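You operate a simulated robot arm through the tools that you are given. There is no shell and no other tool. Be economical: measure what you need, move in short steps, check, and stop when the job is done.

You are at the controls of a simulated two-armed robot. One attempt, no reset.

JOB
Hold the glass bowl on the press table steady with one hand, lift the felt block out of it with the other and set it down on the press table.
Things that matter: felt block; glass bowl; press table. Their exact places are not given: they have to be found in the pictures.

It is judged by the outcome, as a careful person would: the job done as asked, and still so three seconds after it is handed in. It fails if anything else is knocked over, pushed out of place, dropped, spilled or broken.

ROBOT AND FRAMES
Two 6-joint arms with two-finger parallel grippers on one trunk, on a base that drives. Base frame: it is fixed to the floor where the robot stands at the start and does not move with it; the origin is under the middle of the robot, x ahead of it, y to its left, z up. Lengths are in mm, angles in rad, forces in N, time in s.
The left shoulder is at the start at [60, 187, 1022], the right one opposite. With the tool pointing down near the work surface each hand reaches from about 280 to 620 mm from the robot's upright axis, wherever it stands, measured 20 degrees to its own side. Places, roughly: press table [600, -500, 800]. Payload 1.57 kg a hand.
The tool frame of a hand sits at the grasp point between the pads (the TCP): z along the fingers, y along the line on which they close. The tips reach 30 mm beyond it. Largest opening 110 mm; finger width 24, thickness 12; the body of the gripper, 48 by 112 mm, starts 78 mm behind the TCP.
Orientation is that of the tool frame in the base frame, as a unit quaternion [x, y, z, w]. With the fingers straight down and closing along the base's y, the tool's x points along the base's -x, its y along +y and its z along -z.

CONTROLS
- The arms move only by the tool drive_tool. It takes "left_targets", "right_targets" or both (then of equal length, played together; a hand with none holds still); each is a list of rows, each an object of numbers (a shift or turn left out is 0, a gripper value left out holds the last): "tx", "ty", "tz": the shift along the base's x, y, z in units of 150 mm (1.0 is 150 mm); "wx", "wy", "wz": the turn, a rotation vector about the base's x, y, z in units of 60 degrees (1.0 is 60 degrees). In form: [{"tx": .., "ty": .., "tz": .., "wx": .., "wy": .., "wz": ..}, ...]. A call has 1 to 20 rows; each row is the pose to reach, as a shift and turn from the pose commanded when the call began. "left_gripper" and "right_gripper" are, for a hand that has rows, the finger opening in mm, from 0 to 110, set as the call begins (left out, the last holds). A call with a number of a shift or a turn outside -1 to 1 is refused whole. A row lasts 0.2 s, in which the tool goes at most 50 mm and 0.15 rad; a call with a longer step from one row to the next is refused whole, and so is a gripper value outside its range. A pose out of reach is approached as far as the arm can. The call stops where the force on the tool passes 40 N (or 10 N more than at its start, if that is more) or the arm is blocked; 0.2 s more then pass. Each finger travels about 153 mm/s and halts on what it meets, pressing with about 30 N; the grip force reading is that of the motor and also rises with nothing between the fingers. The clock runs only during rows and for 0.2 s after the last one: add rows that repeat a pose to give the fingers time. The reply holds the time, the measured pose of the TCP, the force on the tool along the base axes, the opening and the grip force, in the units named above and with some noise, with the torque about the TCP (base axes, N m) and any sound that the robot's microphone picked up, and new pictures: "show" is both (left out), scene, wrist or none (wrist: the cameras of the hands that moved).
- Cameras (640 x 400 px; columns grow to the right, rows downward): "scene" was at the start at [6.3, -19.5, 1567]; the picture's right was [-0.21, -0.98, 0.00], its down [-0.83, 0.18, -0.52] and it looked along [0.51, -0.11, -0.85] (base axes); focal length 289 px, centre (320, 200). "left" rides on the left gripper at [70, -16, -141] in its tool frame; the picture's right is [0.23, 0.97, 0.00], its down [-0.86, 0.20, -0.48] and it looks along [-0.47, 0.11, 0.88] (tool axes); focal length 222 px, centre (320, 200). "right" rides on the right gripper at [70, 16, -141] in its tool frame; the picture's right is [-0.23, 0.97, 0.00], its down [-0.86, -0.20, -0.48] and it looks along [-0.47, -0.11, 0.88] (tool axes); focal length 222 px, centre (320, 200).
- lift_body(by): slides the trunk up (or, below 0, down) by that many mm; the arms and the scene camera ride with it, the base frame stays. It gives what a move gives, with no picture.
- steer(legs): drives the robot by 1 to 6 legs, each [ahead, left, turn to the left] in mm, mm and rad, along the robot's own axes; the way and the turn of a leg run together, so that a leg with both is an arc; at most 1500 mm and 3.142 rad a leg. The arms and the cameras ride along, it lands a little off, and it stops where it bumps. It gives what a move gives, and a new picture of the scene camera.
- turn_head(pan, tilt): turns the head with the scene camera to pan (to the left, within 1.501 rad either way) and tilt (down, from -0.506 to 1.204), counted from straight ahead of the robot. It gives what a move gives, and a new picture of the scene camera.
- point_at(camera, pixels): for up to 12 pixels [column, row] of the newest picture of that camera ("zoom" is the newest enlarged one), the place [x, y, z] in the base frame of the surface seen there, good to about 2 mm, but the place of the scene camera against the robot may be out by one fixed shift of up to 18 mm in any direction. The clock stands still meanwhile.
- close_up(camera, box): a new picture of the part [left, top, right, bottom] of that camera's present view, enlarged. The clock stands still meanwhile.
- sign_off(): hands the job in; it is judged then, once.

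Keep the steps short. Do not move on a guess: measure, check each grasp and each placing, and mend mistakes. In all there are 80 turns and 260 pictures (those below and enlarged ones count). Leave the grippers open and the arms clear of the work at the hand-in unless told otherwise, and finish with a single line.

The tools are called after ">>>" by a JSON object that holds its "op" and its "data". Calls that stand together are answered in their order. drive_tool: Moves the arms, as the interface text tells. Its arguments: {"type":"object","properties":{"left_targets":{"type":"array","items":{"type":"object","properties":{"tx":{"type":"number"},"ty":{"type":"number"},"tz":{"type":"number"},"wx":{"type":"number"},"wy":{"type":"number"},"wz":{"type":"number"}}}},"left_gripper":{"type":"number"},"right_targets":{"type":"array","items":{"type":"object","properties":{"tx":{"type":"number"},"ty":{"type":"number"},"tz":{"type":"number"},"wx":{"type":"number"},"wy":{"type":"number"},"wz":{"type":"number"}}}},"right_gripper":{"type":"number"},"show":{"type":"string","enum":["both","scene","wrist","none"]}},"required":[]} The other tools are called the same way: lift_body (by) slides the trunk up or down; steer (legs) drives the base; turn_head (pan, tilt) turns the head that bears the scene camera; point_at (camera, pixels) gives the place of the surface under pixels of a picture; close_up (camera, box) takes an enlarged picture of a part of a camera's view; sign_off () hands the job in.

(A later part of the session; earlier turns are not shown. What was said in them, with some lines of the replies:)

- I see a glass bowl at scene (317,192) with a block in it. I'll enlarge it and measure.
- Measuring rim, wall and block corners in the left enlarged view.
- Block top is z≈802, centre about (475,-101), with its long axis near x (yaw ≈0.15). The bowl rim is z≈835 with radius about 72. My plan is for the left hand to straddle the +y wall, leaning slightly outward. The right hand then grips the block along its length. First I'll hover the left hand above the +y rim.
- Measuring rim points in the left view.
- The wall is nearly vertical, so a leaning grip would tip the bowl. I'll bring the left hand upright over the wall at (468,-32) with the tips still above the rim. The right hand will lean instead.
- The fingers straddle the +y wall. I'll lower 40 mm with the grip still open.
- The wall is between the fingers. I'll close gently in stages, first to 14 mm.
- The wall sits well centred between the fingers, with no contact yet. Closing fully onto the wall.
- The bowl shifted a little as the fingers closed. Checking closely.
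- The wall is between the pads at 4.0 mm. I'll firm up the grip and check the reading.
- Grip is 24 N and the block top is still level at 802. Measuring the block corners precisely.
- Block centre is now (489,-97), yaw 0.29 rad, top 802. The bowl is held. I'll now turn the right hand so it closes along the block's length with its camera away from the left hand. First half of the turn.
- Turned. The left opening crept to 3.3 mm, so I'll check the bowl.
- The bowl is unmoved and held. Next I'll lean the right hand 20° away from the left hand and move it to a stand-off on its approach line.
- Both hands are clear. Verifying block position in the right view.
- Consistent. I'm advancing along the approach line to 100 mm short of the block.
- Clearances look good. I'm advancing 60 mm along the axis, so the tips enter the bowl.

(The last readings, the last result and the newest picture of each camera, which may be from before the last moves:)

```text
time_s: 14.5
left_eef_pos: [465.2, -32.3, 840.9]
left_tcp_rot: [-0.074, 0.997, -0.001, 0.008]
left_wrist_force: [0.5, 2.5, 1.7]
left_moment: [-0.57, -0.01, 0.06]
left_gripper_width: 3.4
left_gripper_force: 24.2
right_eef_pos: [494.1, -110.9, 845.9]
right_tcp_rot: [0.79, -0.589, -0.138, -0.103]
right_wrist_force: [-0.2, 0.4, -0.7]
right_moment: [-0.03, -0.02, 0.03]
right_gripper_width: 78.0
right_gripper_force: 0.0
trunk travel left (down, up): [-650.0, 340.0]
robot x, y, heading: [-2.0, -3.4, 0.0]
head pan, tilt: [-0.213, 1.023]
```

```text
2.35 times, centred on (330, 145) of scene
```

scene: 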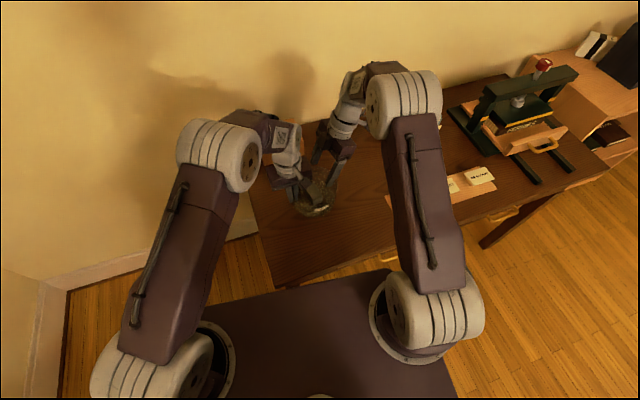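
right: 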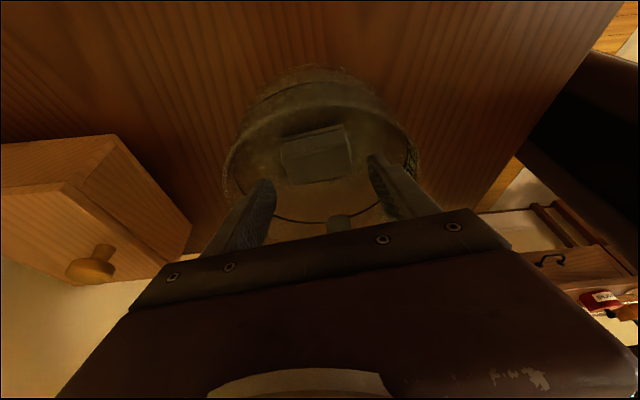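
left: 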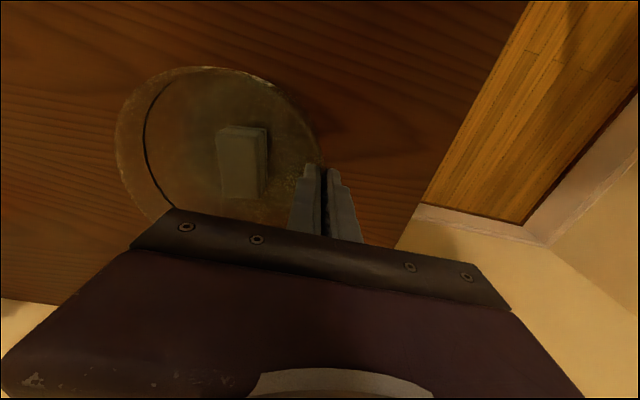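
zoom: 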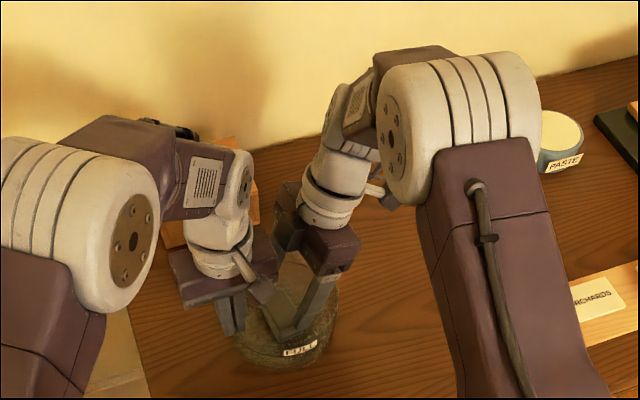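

The fingers are inside, flanking the block. Advancing the last 37 mm to z≈811.

>>> {"op": "drive_tool", "data": {"right_targets": [{"tx": -0.008, "ty": 0.027, "tz": -0.077}, {"tx": -0.016, "ty": 0.054, "tz": -0.155}, {"tx": -0.024, "ty": 0.081, "tz": -0.232}, {"tx": -0.024, "ty": 0.081, "tz": -0.232}], "show": "wrist"}}

>>> {"op": "close_up", "data": {"camera": "right", "box": [160, 60, 480, 260]}}

```text
time_s: 15.5
left_eef_pos: [465.7, -31.2, 842.4]
left_tcp_rot: [-0.074, 0.997, 0.001, 0.007]
left_wrist_force: [0.3, 2.1, 1.5]
left_moment: [-0.53, -0.02, 0.05]
left_gripper_width: 3.2
left_gripper_force: 24.5
right_eef_pos: [489.0, -98.5, 809.4]
right_tcp_rot: [0.79, -0.588, -0.139, -0.103]
right_wrist_force: [-0.1, 0.1, 0.0]
right_moment: [-0.01, 0.0, 0.0]
right_gripper_width: 78.0
right_gripper_force: 0.1
trunk travel left (down, up): [-650.0, 340.0]
robot x, y, heading: [-2.2, 0.9, -0.001]
head pan, tilt: [-0.213, 1.023]
```

right: 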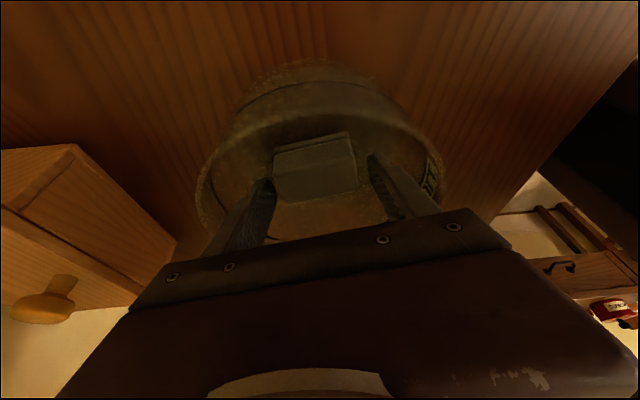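

```text
2.00 times, centred on (320, 160) of right
```

zoom: 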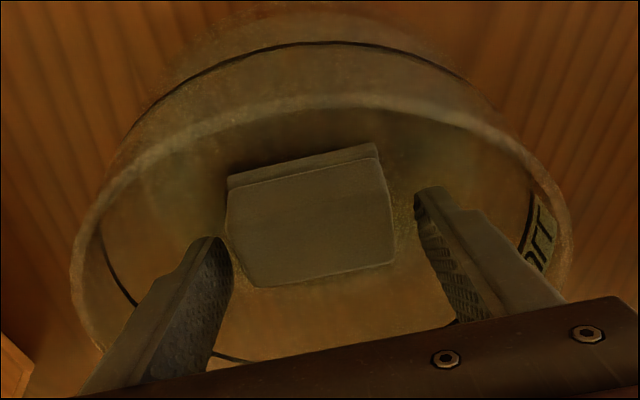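

The block sits a few mm off-centre toward the left finger in the image. I'll nudge the hand by (+5,-5,-3) mm and then close to 64 mm for a check.

>>> {"op": "drive_tool", "data": {"right_targets": [{"tx": 0.031, "ty": -0.033, "tz": -0.02}, {"tx": 0.031, "ty": -0.033, "tz": -0.02}], "show": "none"}}

>>> {"op": "drive_tool", "data": {"right_targets": [{}, {}], "right_gripper": 66, "show": "none"}}

>>> {"op": "close_up", "data": {"camera": "right", "box": [160, 60, 480, 260]}}

```text
time_s: 16.1
left_eef_pos: [465.3, -32.7, 842.3]
left_tcp_rot: [-0.074, 0.997, -0.001, 0.009]
left_wrist_force: [-0.2, 1.0, 2.0]
left_moment: [-0.55, 0.0, 0.05]
left_gripper_width: 3.0
left_gripper_force: 24.4
right_eef_pos: [494.0, -103.8, 808.6]
right_tcp_rot: [0.79, -0.588, -0.139, -0.103]
right_wrist_force: [0.5, 0.4, 0.0]
right_moment: [-0.01, -0.01, 0.0]
right_gripper_width: 78.3
right_gripper_force: 0.1
trunk travel left (down, up): [-650.0, 340.0]
robot x, y, heading: [-1.6, 3.8, -0.001]
head pan, tilt: [-0.213, 1.023]
```

```text
time_s: 16.7
left_eef_pos: [466.0, -31.6, 842.6]
left_tcp_rot: [-0.074, 0.997, -0.001, 0.008]
left_wrist_force: [0.0, 2.2, 1.8]
left_moment: [-0.56, -0.04, 0.06]
left_gripper_width: 3.2
left_gripper_force: 24.4
right_eef_pos: [494.2, -104.2, 808.0]
right_tcp_rot: [0.789, -0.589, -0.139, -0.104]
right_wrist_force: [0.4, -0.4, -0.5]
right_moment: [-0.02, -0.01, -0.03]
right_gripper_width: 65.7
right_gripper_force: 0.1
trunk travel left (down, up): [-650.0, 340.0]
robot x, y, heading: [-0.5, -0.5, -0.002]
head pan, tilt: [-0.213, 1.023]
```

```text
2.00 times, centred on (320, 160) of right
```

zoom: 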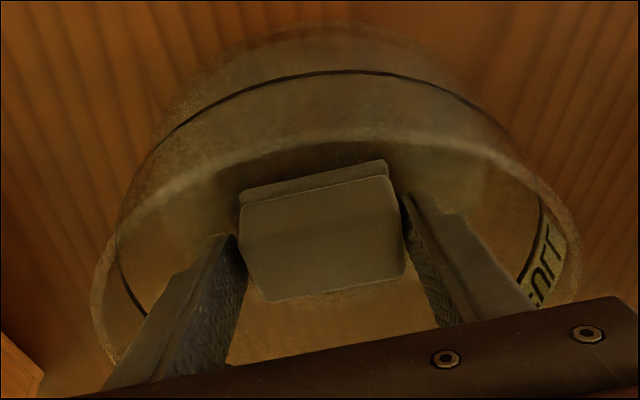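

Centred now. Closing on the block.

>>> {"op": "drive_tool", "data": {"right_targets": [{}, {}, {}], "right_gripper": 45, "show": "none"}}

>>> {"op": "close_up", "data": {"camera": "right", "box": [160, 60, 480, 260]}}

```text
time_s: 17.5
left_eef_pos: [466.0, -31.7, 841.6]
left_tcp_rot: [-0.074, 0.997, 0.0, 0.008]
left_wrist_force: [0.1, 1.6, 1.4]
left_moment: [-0.5, -0.1, 0.06]
left_gripper_width: 3.2
left_gripper_force: 24.2
right_eef_pos: [493.3, -104.1, 808.5]
right_tcp_rot: [0.79, -0.588, -0.139, -0.103]
right_wrist_force: [-0.1, 0.3, 1.4]
right_moment: [0.05, 0.04, 0.02]
right_gripper_width: 59.0
right_gripper_force: 30.4
trunk travel left (down, up): [-650.0, 340.0]
robot x, y, heading: [4.1, 2.2, -0.0]
head pan, tilt: [-0.213, 1.023]
```

```text
2.00 times, centred on (320, 160) of right
```

zoom: 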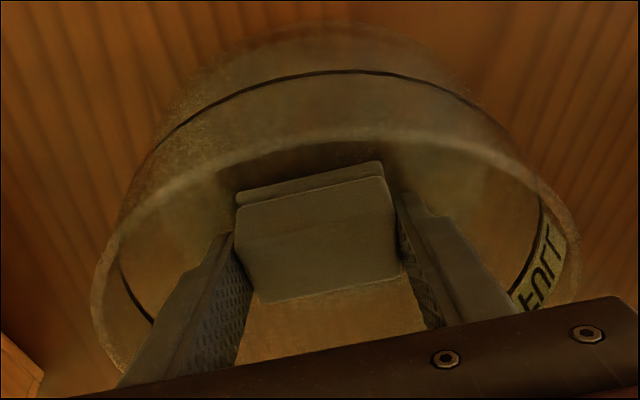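

Gripped at 59 mm with 30 N. Lifting along the approach line: 20 mm first, then check.

>>> {"op": "drive_tool", "data": {"right_targets": [{"tx": 0.007, "ty": -0.022, "tz": 0.063}, {"tx": 0.013, "ty": -0.044, "tz": 0.125}, {"tx": 0.013, "ty": -0.044, "tz": 0.125}], "show": "none"}}

>>> {"op": "close_up", "data": {"camera": "right", "box": [160, 60, 480, 260]}}

>>> {"op": "close_up", "data": {"camera": "left", "box": [100, 50, 400, 240]}}

```text
time_s: 18.3
left_eef_pos: [465.4, -30.7, 840.8]
left_tcp_rot: [-0.074, 0.997, 0.0, 0.008]
left_wrist_force: [0.6, 1.8, 2.3]
left_moment: [-0.55, -0.11, 0.03]
left_gripper_width: 3.3
left_gripper_force: 24.4
right_eef_pos: [495.3, -109.9, 828.0]
right_tcp_rot: [0.79, -0.589, -0.139, -0.103]
right_wrist_force: [-0.3, -0.8, -0.1]
right_moment: [0.02, 0.03, 0.02]
right_gripper_width: 59.0
right_gripper_force: 30.0
trunk travel left (down, up): [-650.0, 340.0]
robot x, y, heading: [3.9, 1.0, 0.0]
head pan, tilt: [-0.213, 1.023]
```

```text
2.00 times, centred on (320, 160) of right
```

zoom: 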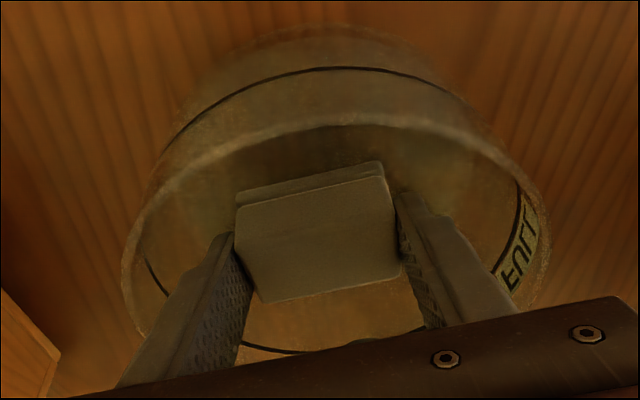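

```text
2.11 times, centred on (250, 145) of left
```

zoom: 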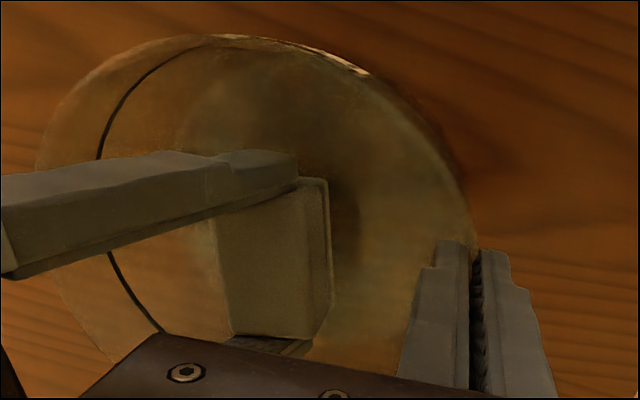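

The block rises with the hand and the bowl stays put. Lifting 100 mm more along the line.

>>> {"op": "drive_tool", "data": {"right_targets": [{"tx": 0.013, "ty": -0.044, "tz": 0.125}, {"tx": 0.026, "ty": -0.088, "tz": 0.25}, {"tx": 0.039, "ty": -0.131, "tz": 0.376}, {"tx": 0.052, "ty": -0.175, "tz": 0.5}, {"tx": 0.065, "ty": -0.219, "tz": 0.627}, {"tx": 0.065, "ty": -0.219, "tz": 0.627}], "show": "both"}}

>>> {"op": "close_up", "data": {"camera": "left", "box": [60, 0, 400, 240]}}

```text
time_s: 19.7
left_eef_pos: [466.1, -31.6, 841.2]
left_tcp_rot: [-0.074, 0.997, 0.0, 0.008]
left_wrist_force: [0.2, 1.9, 2.5]
left_moment: [-0.52, -0.14, 0.04]
left_gripper_width: 3.3
left_gripper_force: 24.6
right_eef_pos: [506.2, -142.1, 921.7]
right_tcp_rot: [0.789, -0.589, -0.139, -0.105]
right_wrist_force: [0.6, 0.5, -1.1]
right_moment: [0.0, 0.01, -0.03]
right_gripper_width: 58.8
right_gripper_force: 30.0
trunk travel left (down, up): [-650.0, 340.0]
robot x, y, heading: [0.4, 0.3, 0.001]
head pan, tilt: [-0.213, 1.023]
```

scene: 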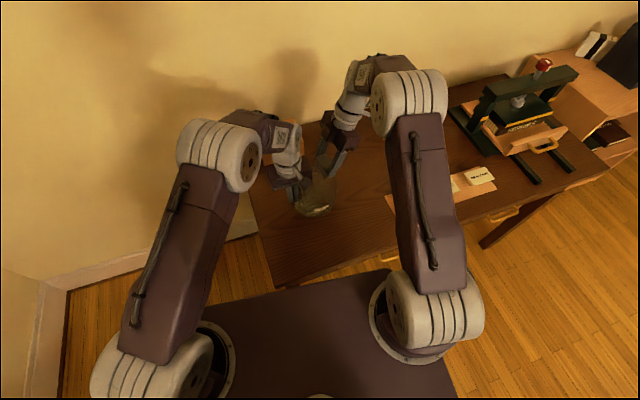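
right: 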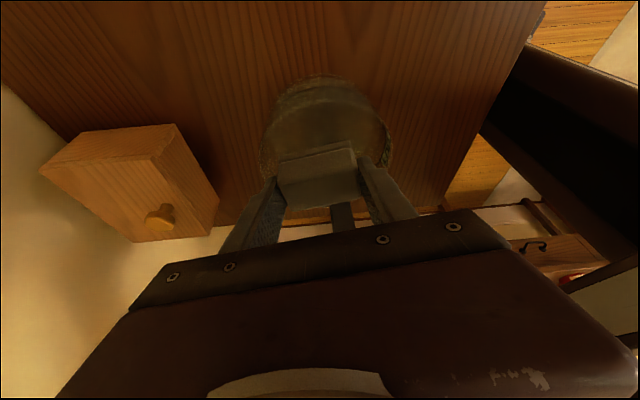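

```text
1.67 times, centred on (230, 120) of left
```

zoom: 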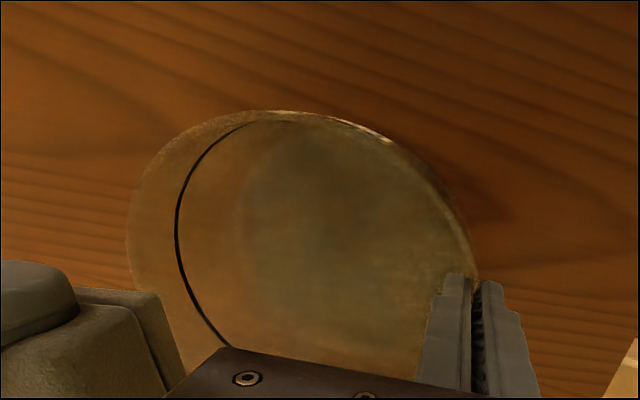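

The block is clear of the bowl. Moving it in -y over free table at about (515,-260).

>>> {"op": "drive_tool", "data": {"right_targets": [{"tx": 0.015, "ty": -0.2}, {"tx": 0.03, "ty": -0.4}, {"tx": 0.045, "ty": -0.6}, {"tx": 0.06, "ty": -0.787}, {"tx": 0.06, "ty": -0.787}]}}

>>> {"op": "close_up", "data": {"camera": "scene", "box": [250, 60, 480, 230]}}

>>> {"op": "point_at", "data": {"camera": "right", "pixels": [[318, 160], [280, 165], [352, 150], [300, 80], [250, 140], [400, 140], [315, 190], [200, 120], [420, 100]]}}

```text
time_s: 20.9
left_eef_pos: [466.2, -32.3, 841.3]
left_tcp_rot: [-0.074, 0.997, 0.0, 0.009]
left_wrist_force: [0.3, 1.2, 2.4]
left_moment: [-0.53, -0.06, 0.06]
left_gripper_width: 3.3
left_gripper_force: 23.8
right_eef_pos: [516.8, -259.8, 920.9]
right_tcp_rot: [0.789, -0.589, -0.138, -0.104]
right_wrist_force: [0.3, -1.2, -0.2]
right_moment: [0.02, 0.02, -0.03]
right_gripper_width: 58.8
right_gripper_force: 30.3
trunk travel left (down, up): [-650.0, 340.0]
robot x, y, heading: [2.8, -0.6, 0.001]
head pan, tilt: [-0.213, 1.023]
```

scene: 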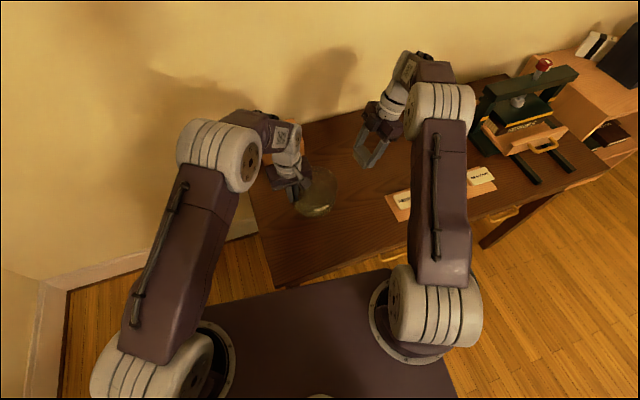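
right: 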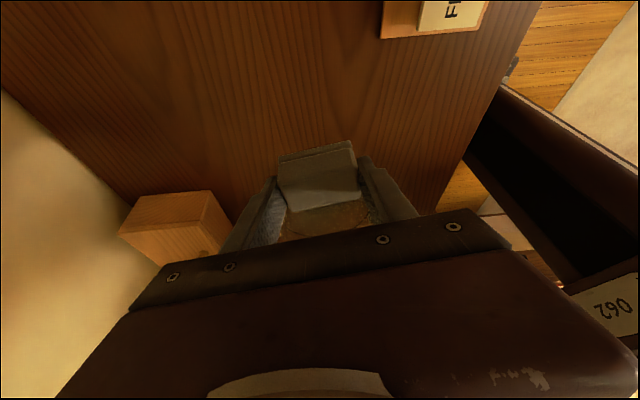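

```text
2.35 times, centred on (365, 145) of scene
```

zoom: 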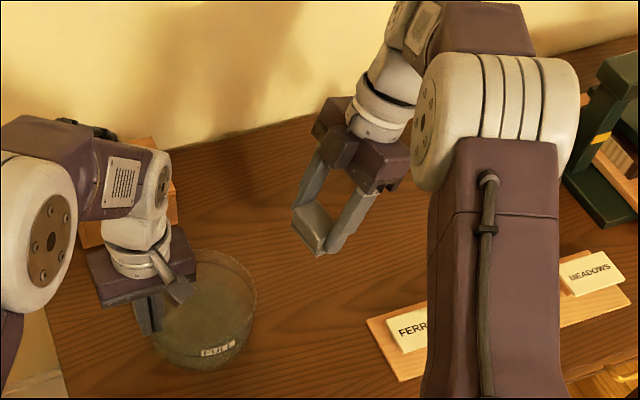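

```text
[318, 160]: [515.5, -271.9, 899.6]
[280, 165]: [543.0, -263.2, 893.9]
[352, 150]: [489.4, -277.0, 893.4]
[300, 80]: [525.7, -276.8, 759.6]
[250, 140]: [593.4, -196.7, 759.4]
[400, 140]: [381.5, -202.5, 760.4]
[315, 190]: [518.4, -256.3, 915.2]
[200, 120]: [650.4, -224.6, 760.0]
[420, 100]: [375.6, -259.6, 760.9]
```

Checking the block's attitude in the hand.

>>> {"op": "close_up", "data": {"camera": "right", "box": [220, 110, 420, 240]}}

>>> {"op": "point_at", "data": {"camera": "zoom", "pixels": [[310, 115], [315, 130], [315, 150], [318, 170], [320, 200], [322, 230], [325, 260], [328, 285], [330, 310], [205, 200], [420, 170]]}}

```text
3.08 times, centred on (320, 175) of right
```

zoom: 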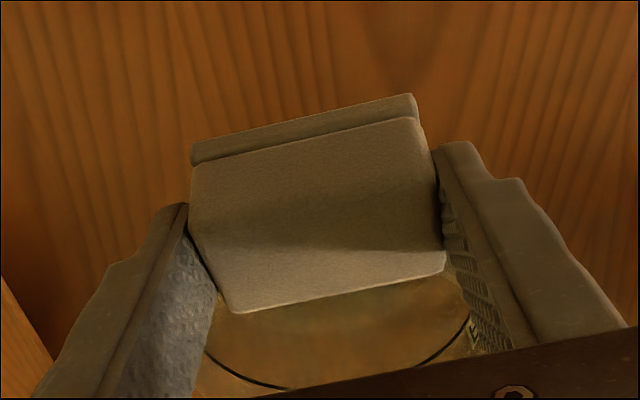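

```text
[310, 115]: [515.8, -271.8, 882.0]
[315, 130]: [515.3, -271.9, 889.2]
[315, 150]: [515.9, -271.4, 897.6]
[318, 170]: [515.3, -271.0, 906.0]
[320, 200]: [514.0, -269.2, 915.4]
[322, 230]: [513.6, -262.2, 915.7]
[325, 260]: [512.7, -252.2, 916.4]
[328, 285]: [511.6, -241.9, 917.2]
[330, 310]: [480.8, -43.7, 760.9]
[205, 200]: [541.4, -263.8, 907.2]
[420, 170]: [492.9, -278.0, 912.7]
```

The block hangs level: top ≈916, and its side extends down to ≈881 or lower. Lowering it straight down 110 mm.

>>> {"op": "drive_tool", "data": {"right_targets": [{"tz": -0.2}, {"tz": -0.4}, {"tz": -0.55}, {"tz": -0.65}, {"tz": -0.73}, {"tz": -0.73}]}}

>>> {"op": "close_up", "data": {"camera": "right", "box": [220, 90, 420, 240]}}

>>> {"op": "close_up", "data": {"camera": "scene", "box": [310, 110, 430, 200]}}

```text
time_s: 22.3
left_eef_pos: [465.1, -30.7, 843.3]
left_tcp_rot: [-0.074, 0.997, 0.0, 0.009]
left_wrist_force: [0.2, 0.9, 2.2]
left_moment: [-0.56, -0.03, 0.02]
left_gripper_width: 3.3
left_gripper_force: 23.8
right_eef_pos: [514.8, -260.8, 811.5]
right_tcp_rot: [0.79, -0.588, -0.139, -0.103]
right_wrist_force: [-0.7, 0.6, -0.9]
right_moment: [0.0, 0.0, -0.01]
right_gripper_width: 58.9
right_gripper_force: 30.1
trunk travel left (down, up): [-650.0, 340.0]
robot x, y, heading: [-1.9, 1.6, -0.004]
head pan, tilt: [-0.213, 1.023]
```

scene: 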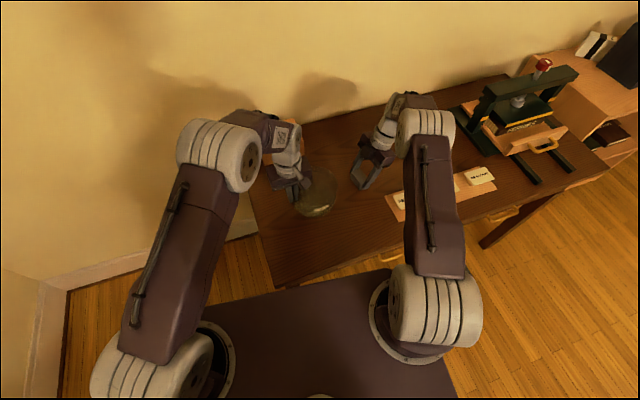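
right: 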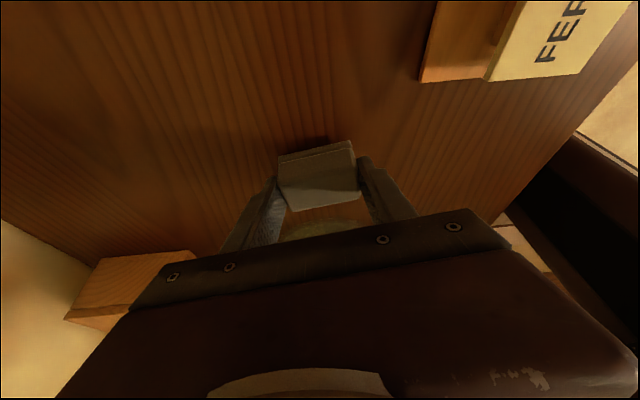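

```text
2.67 times, centred on (320, 165) of right
```

zoom: 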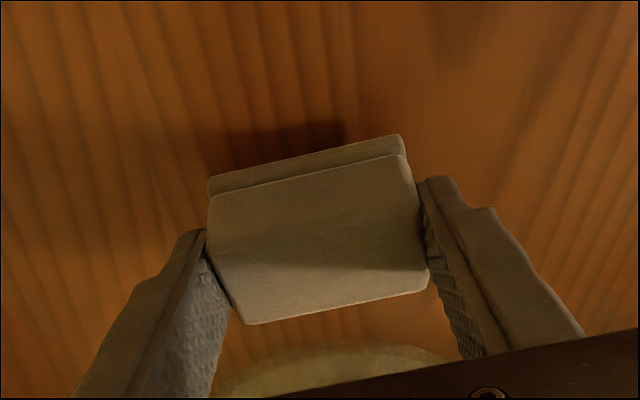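

```text
4.44 times, centred on (370, 155) of scene
```

zoom: 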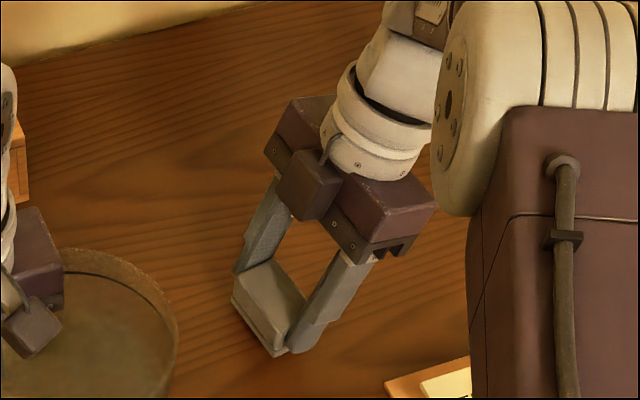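

Nearly down. Lowering slowly by 7 mm while watching the force.

>>> {"op": "drive_tool", "data": {"right_targets": [{"tz": -0.012}, {"tz": -0.024}, {"tz": -0.036}, {"tz": -0.047}], "show": "none"}}

>>> {"op": "close_up", "data": {"camera": "right", "box": [220, 90, 420, 240]}}

```text
time_s: 23.3
left_eef_pos: [466.5, -31.5, 842.3]
left_tcp_rot: [-0.074, 0.997, 0.0, 0.008]
left_wrist_force: [-0.3, 0.6, 1.1]
left_moment: [-0.54, -0.06, 0.02]
left_gripper_width: 3.6
left_gripper_force: 23.9
right_eef_pos: [516.1, -261.8, 805.6]
right_tcp_rot: [0.79, -0.588, -0.139, -0.104]
right_wrist_force: [0.7, 0.1, 0.1]
right_moment: [0.0, -0.01, 0.01]
right_gripper_width: 58.9
right_gripper_force: 29.8
trunk travel left (down, up): [-650.0, 340.0]
robot x, y, heading: [-0.7, 2.7, 0.003]
head pan, tilt: [-0.213, 1.023]
```

```text
2.67 times, centred on (320, 165) of right
```

zoom: 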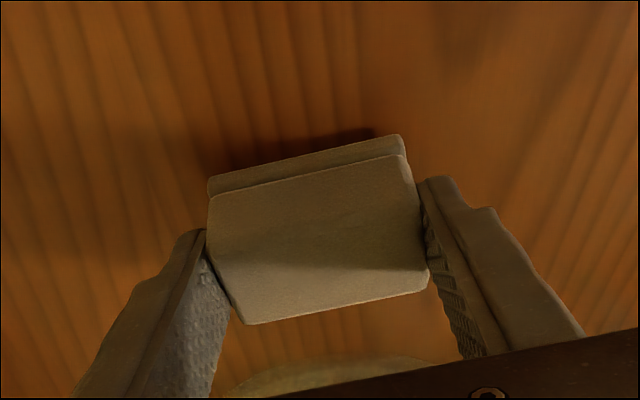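

No contact yet (force ≈0). Next, 4 mm more.

>>> {"op": "drive_tool", "data": {"right_targets": [{"tz": -0.007}, {"tz": -0.014}, {"tz": -0.02}, {"tz": -0.027}], "show": "none"}}

>>> {"op": "close_up", "data": {"camera": "right", "box": [220, 90, 420, 240]}}

```text
time_s: 24.3
left_eef_pos: [465.5, -31.7, 841.9]
left_tcp_rot: [-0.074, 0.997, -0.001, 0.008]
left_wrist_force: [1.0, -1.1, 0.8]
left_moment: [-0.56, -0.03, 0.04]
left_gripper_width: 3.1
left_gripper_force: 24.4
right_eef_pos: [514.5, -260.1, 799.7]
right_tcp_rot: [0.79, -0.588, -0.14, -0.103]
right_wrist_force: [-0.1, 1.2, 3.1]
right_moment: [-0.03, 0.04, 0.01]
right_gripper_width: 58.7
right_gripper_force: 30.0
trunk travel left (down, up): [-650.0, 340.0]
robot x, y, heading: [-0.8, -3.3, -0.001]
head pan, tilt: [-0.213, 1.023]
```

```text
2.67 times, centred on (320, 165) of right
```

zoom: 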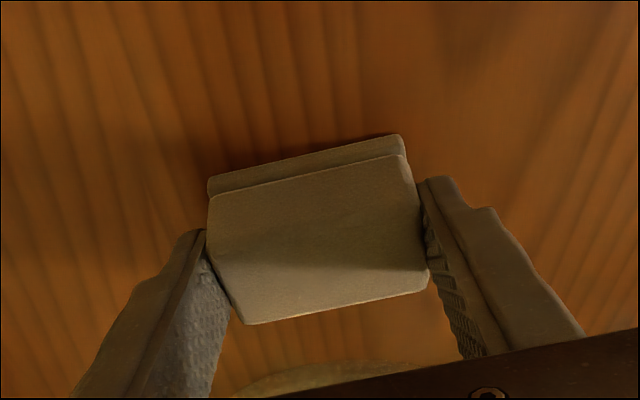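

Light contact (3 N). One more 1.5 mm to seat it.

>>> {"op": "drive_tool", "data": {"right_targets": [{"tz": -0.005}, {"tz": -0.01}, {"tz": -0.01}], "show": "none"}}

```text
time_s: 25.1
left_eef_pos: [464.6, -31.3, 843.6]
left_tcp_rot: [-0.074, 0.997, 0.0, 0.008]
left_wrist_force: [1.5, -2.4, 0.2]
left_moment: [-0.6, -0.12, 0.16]
left_gripper_width: 3.1
left_gripper_force: 24.4
right_eef_pos: [515.0, -261.5, 799.1]
right_tcp_rot: [0.79, -0.589, -0.136, -0.105]
right_wrist_force: [3.3, -0.4, 19.8]
right_moment: [-0.06, 0.24, 0.01]
right_gripper_width: 58.9
right_gripper_force: 29.9
trunk travel left (down, up): [-650.0, 340.0]
robot x, y, heading: [1.1, -3.0, -0.004]
head pan, tilt: [-0.213, 1.023]
```

It is seated (20 N). Releasing to 80 mm.

>>> {"op": "drive_tool", "data": {"right_targets": [{"tz": 0.005}, {"tz": 0.005}, {"tz": 0.005}], "right_gripper": 80, "show": "none"}}

>>> {"op": "close_up", "data": {"camera": "right", "box": [200, 90, 440, 240]}}

>>> {"op": "point_at", "data": {"camera": "right", "pixels": [[318, 160], [318, 175], [320, 190], [320, 200], [290, 180], [345, 170]]}}

```text
time_s: 25.9
left_eef_pos: [465.9, -31.1, 842.1]
left_tcp_rot: [-0.075, 0.997, 0.0, 0.008]
left_wrist_force: [0.8, 3.2, 1.5]
left_moment: [-0.55, 0.06, 0.01]
left_gripper_width: 3.3
left_gripper_force: 24.2
right_eef_pos: [515.3, -260.9, 799.1]
right_tcp_rot: [0.789, -0.589, -0.139, -0.103]
right_wrist_force: [-0.1, 0.5, 0.7]
right_moment: [0.03, -0.01, 0.01]
right_gripper_width: 80.2
right_gripper_force: 0.0
trunk travel left (down, up): [-650.0, 340.0]
robot x, y, heading: [3.9, -0.8, 0.003]
head pan, tilt: [-0.213, 1.023]
```

```text
2.67 times, centred on (320, 165) of right
```

zoom: 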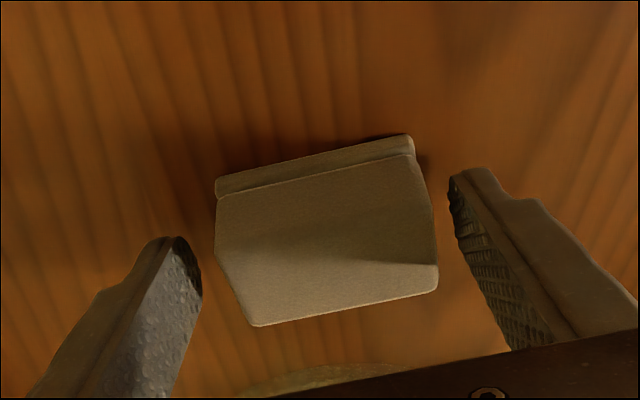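

```text
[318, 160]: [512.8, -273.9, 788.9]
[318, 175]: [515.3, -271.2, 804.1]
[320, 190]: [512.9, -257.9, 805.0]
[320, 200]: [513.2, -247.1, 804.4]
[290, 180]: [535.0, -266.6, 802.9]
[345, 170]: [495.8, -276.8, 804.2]
```

The top reads 804, higher than expected. Re-measuring along with the table beside it.

>>> {"op": "close_up", "data": {"camera": "right", "box": [200, 90, 440, 240]}}

>>> {"op": "point_at", "data": {"camera": "zoom", "pixels": [[310, 100], [310, 150], [312, 163], [315, 172], [318, 190], [320, 220], [322, 260], [326, 300], [330, 345], [180, 180], [440, 130], [250, 130]]}}

>>> {"op": "close_up", "data": {"camera": "scene", "box": [310, 110, 430, 200]}}

```text
2.67 times, centred on (320, 165) of right
```

zoom: 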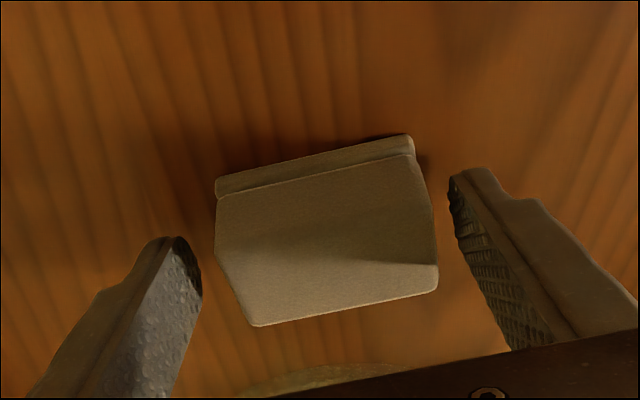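

```text
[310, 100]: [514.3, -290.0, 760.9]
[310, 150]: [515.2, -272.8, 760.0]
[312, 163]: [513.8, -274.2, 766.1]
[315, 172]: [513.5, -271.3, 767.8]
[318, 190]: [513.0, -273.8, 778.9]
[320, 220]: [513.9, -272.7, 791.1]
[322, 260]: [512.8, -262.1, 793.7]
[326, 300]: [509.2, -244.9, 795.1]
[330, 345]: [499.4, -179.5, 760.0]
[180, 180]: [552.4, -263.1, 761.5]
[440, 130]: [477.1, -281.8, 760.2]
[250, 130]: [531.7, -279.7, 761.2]
```

```text
4.44 times, centred on (370, 155) of scene
```

zoom: 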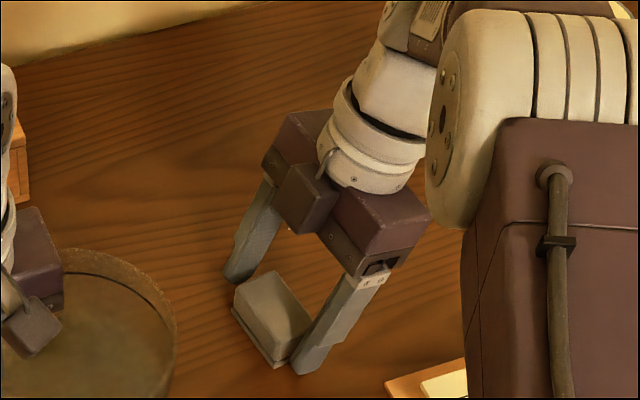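

The earlier reading came from a stale picture. The top is 794 and the sides reach the table at 760, so the block is down and free. I'll withdraw the right hand along its axis.

>>> {"op": "drive_tool", "data": {"right_targets": [{"tx": 0.02, "ty": -0.066, "tz": 0.188}, {"tx": 0.04, "ty": -0.13, "tz": 0.376}, {"tx": 0.065, "ty": -0.2, "tz": 0.62}, {"tx": 0.065, "ty": -0.2, "tz": 0.86}, {"tx": 0.065, "ty": -0.2, "tz": 1.0}, {"tx": 0.065, "ty": -0.2, "tz": 1.0}]}}

>>> {"op": "close_up", "data": {"camera": "left", "box": [60, 0, 400, 240]}}

```text
time_s: 27.3
left_eef_pos: [465.9, -32.4, 841.7]
left_tcp_rot: [-0.074, 0.997, 0.0, 0.007]
left_wrist_force: [-0.4, 2.1, 1.8]
left_moment: [-0.55, 0.04, -0.06]
left_gripper_width: 3.3
left_gripper_force: 24.4
right_eef_pos: [525.5, -291.7, 950.9]
right_tcp_rot: [0.79, -0.589, -0.139, -0.103]
right_wrist_force: [-0.6, 0.1, -0.2]
right_moment: [-0.01, 0.02, -0.01]
right_gripper_width: 79.9
right_gripper_force: 0.1
trunk travel left (down, up): [-650.0, 340.0]
robot x, y, heading: [3.7, -0.8, 0.0]
head pan, tilt: [-0.213, 1.023]
```

scene: 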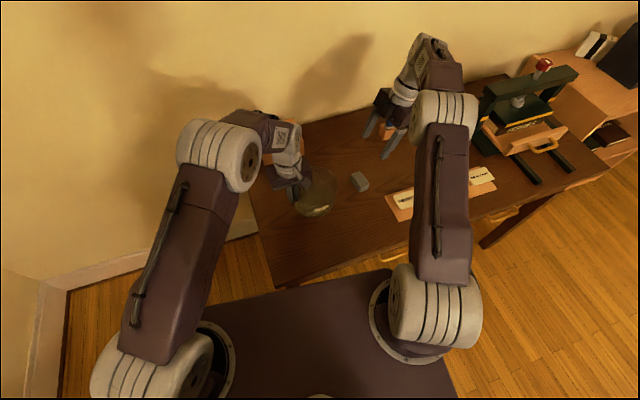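
right: 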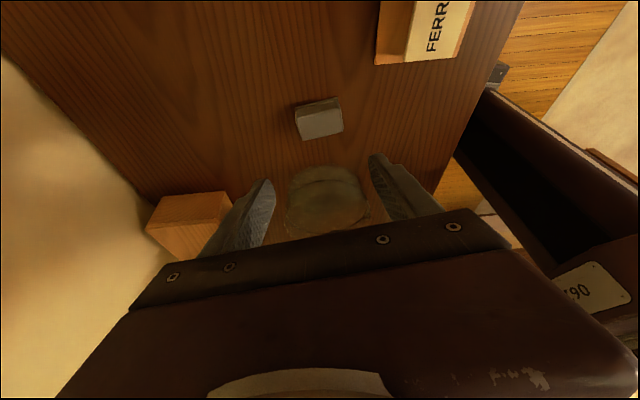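

```text
1.67 times, centred on (230, 120) of left
```

zoom: 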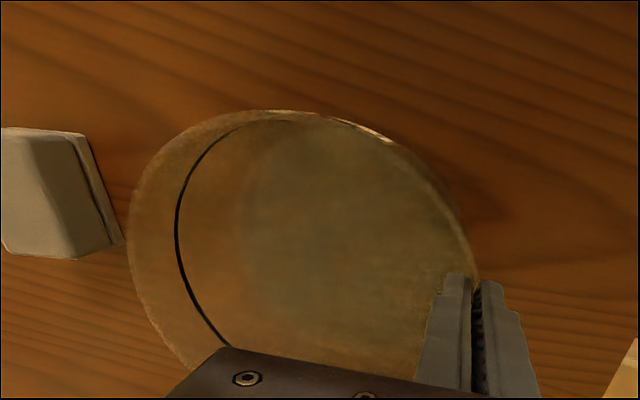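

The block stands free on the table. I'll release the bowl gently, opening the left fingers in place to 16 mm.

>>> {"op": "drive_tool", "data": {"left_targets": [{}, {}, {}], "left_gripper": 16, "show": "wrist"}}

>>> {"op": "close_up", "data": {"camera": "left", "box": [60, 0, 400, 240]}}

```text
time_s: 28.1
left_eef_pos: [466.1, -31.7, 841.2]
left_tcp_rot: [-0.074, 0.997, 0.0, 0.007]
left_wrist_force: [0.0, 0.6, 0.2]
left_moment: [0.04, 0.02, 0.01]
left_gripper_width: 15.9
left_gripper_force: 0.1
right_eef_pos: [525.5, -291.6, 949.6]
right_tcp_rot: [0.789, -0.589, -0.139, -0.104]
right_wrist_force: [0.1, 0.4, 0.3]
right_moment: [-0.03, -0.01, 0.0]
right_gripper_width: 80.0
right_gripper_force: 0.0
trunk travel left (down, up): [-650.0, 340.0]
robot x, y, heading: [-2.2, 2.8, 0.001]
head pan, tilt: [-0.213, 1.023]
```

left: 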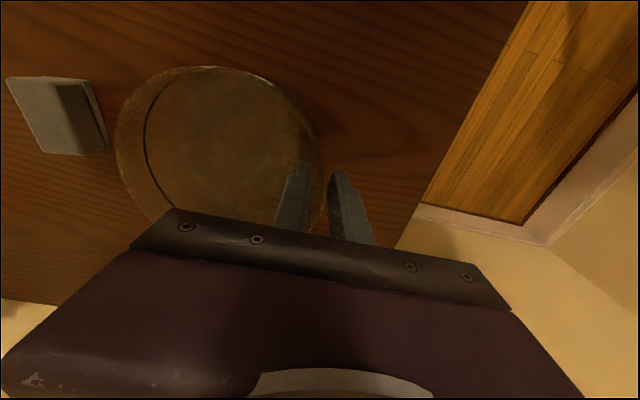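

```text
1.67 times, centred on (230, 120) of left
```

zoom: 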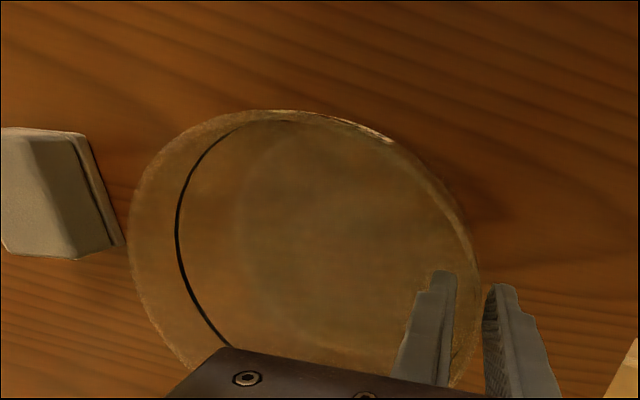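

The bowl stayed level. Opening a bit wider and raising the left hand straight up.

>>> {"op": "drive_tool", "data": {"left_targets": [{}, {}, {"tz": 0.15}, {"tz": 0.4}, {"tz": 0.7}, {"tz": 1.0}, {"tz": 1.0}], "left_gripper": 36}}

>>> {"op": "drive_tool", "data": {"left_targets": [{"ty": 0.2}, {"ty": 0.4}, {"ty": 0.5}], "right_targets": [{"ty": -0.1, "tz": 0.1}, {"ty": -0.2, "tz": 0.3}, {"ty": -0.2, "tz": 0.4}], "left_gripper": 110, "right_gripper": 110}}

>>> {"op": "close_up", "data": {"camera": "scene", "box": [240, 90, 440, 230]}}

```text
time_s: 29.7
left_eef_pos: [466.8, -29.6, 989.4]
left_tcp_rot: [-0.074, 0.997, 0.0, 0.007]
left_wrist_force: [-1.0, -0.9, -0.4]
left_moment: [-0.02, 0.02, -0.04]
left_gripper_width: 35.8
left_gripper_force: 0.1
right_eef_pos: [525.5, -292.0, 949.9]
right_tcp_rot: [0.789, -0.589, -0.139, -0.104]
right_wrist_force: [0.5, -0.3, 0.5]
right_moment: [0.01, 0.0, 0.0]
right_gripper_width: 80.1
right_gripper_force: 0.1
trunk travel left (down, up): [-650.0, 340.0]
robot x, y, heading: [2.6, 3.1, 0.003]
head pan, tilt: [-0.213, 1.023]
```

scene: 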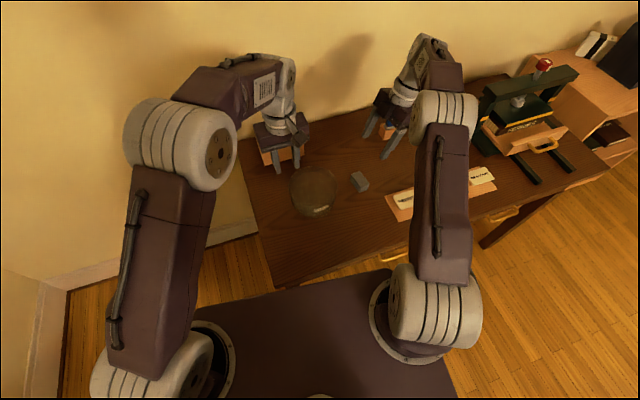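
left: 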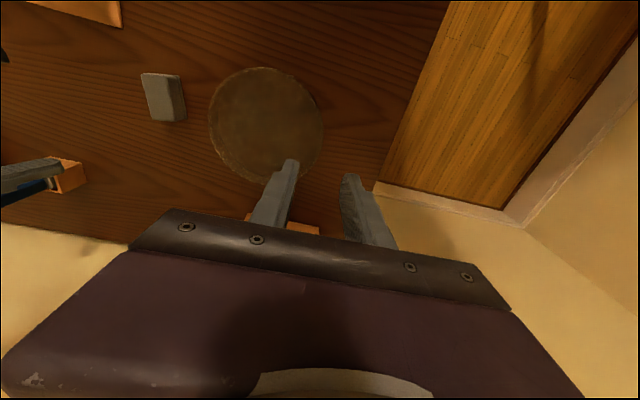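

```text
time_s: 30.5
left_eef_pos: [467.2, 43.1, 992.4]
left_tcp_rot: [-0.073, 0.997, 0.0, 0.008]
left_wrist_force: [0.2, -0.2, -0.6]
left_moment: [-0.01, 0.01, 0.0]
left_gripper_width: 110.0
left_gripper_force: 0.1
right_eef_pos: [519.9, -320.6, 1008.3]
right_tcp_rot: [0.789, -0.589, -0.14, -0.104]
right_wrist_force: [-0.1, -0.9, 0.2]
right_moment: [-0.01, -0.03, 0.0]
right_gripper_width: 109.9
right_gripper_force: 0.1
right hand out of reach, approached as far as the arm can: row 3
trunk travel left (down, up): [-650.0, 340.0]
robot x, y, heading: [1.4, -2.6, -0.003]
head pan, tilt: [-0.213, 1.023]
```

scene: 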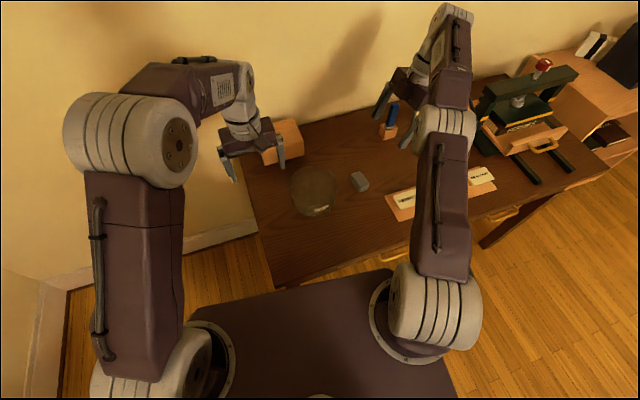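
right: 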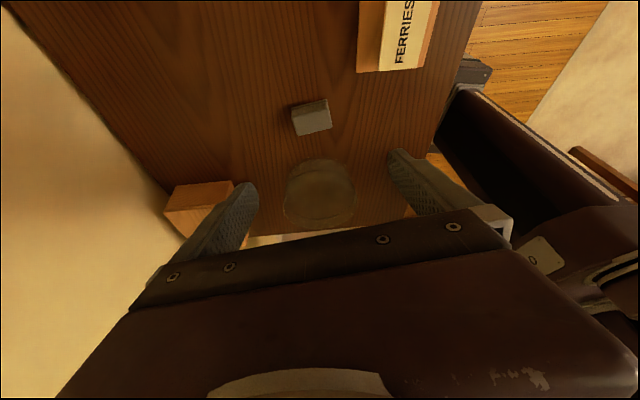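
left: 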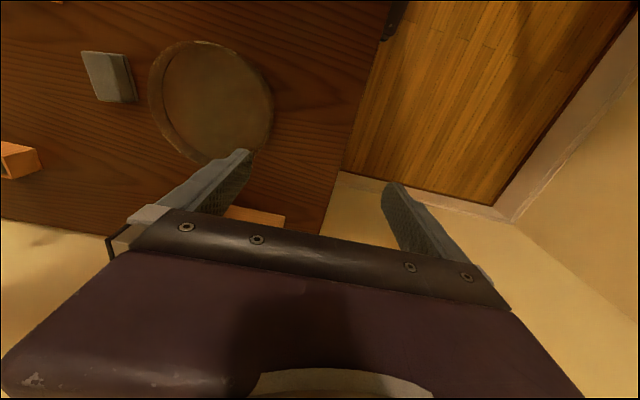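

```text
2.86 times, centred on (340, 160) of scene
```

zoom: 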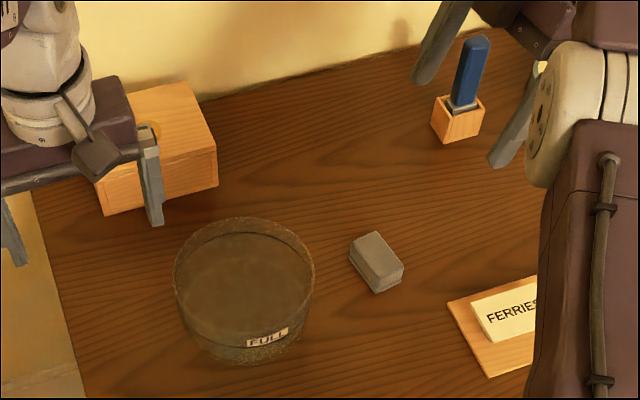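

The block rests flat on the press table and the bowl is upright. The rest of the table is undisturbed, and both hands are open and clear. Handing in.

>>> {"op": "sign_off", "data": {}}

```text
The job is handed in.
```

The felt block is out of the bowl and lying flat on the press table; the bowl stands upright but slid about 10 mm when I first gripped it, and nothing else was disturbed.
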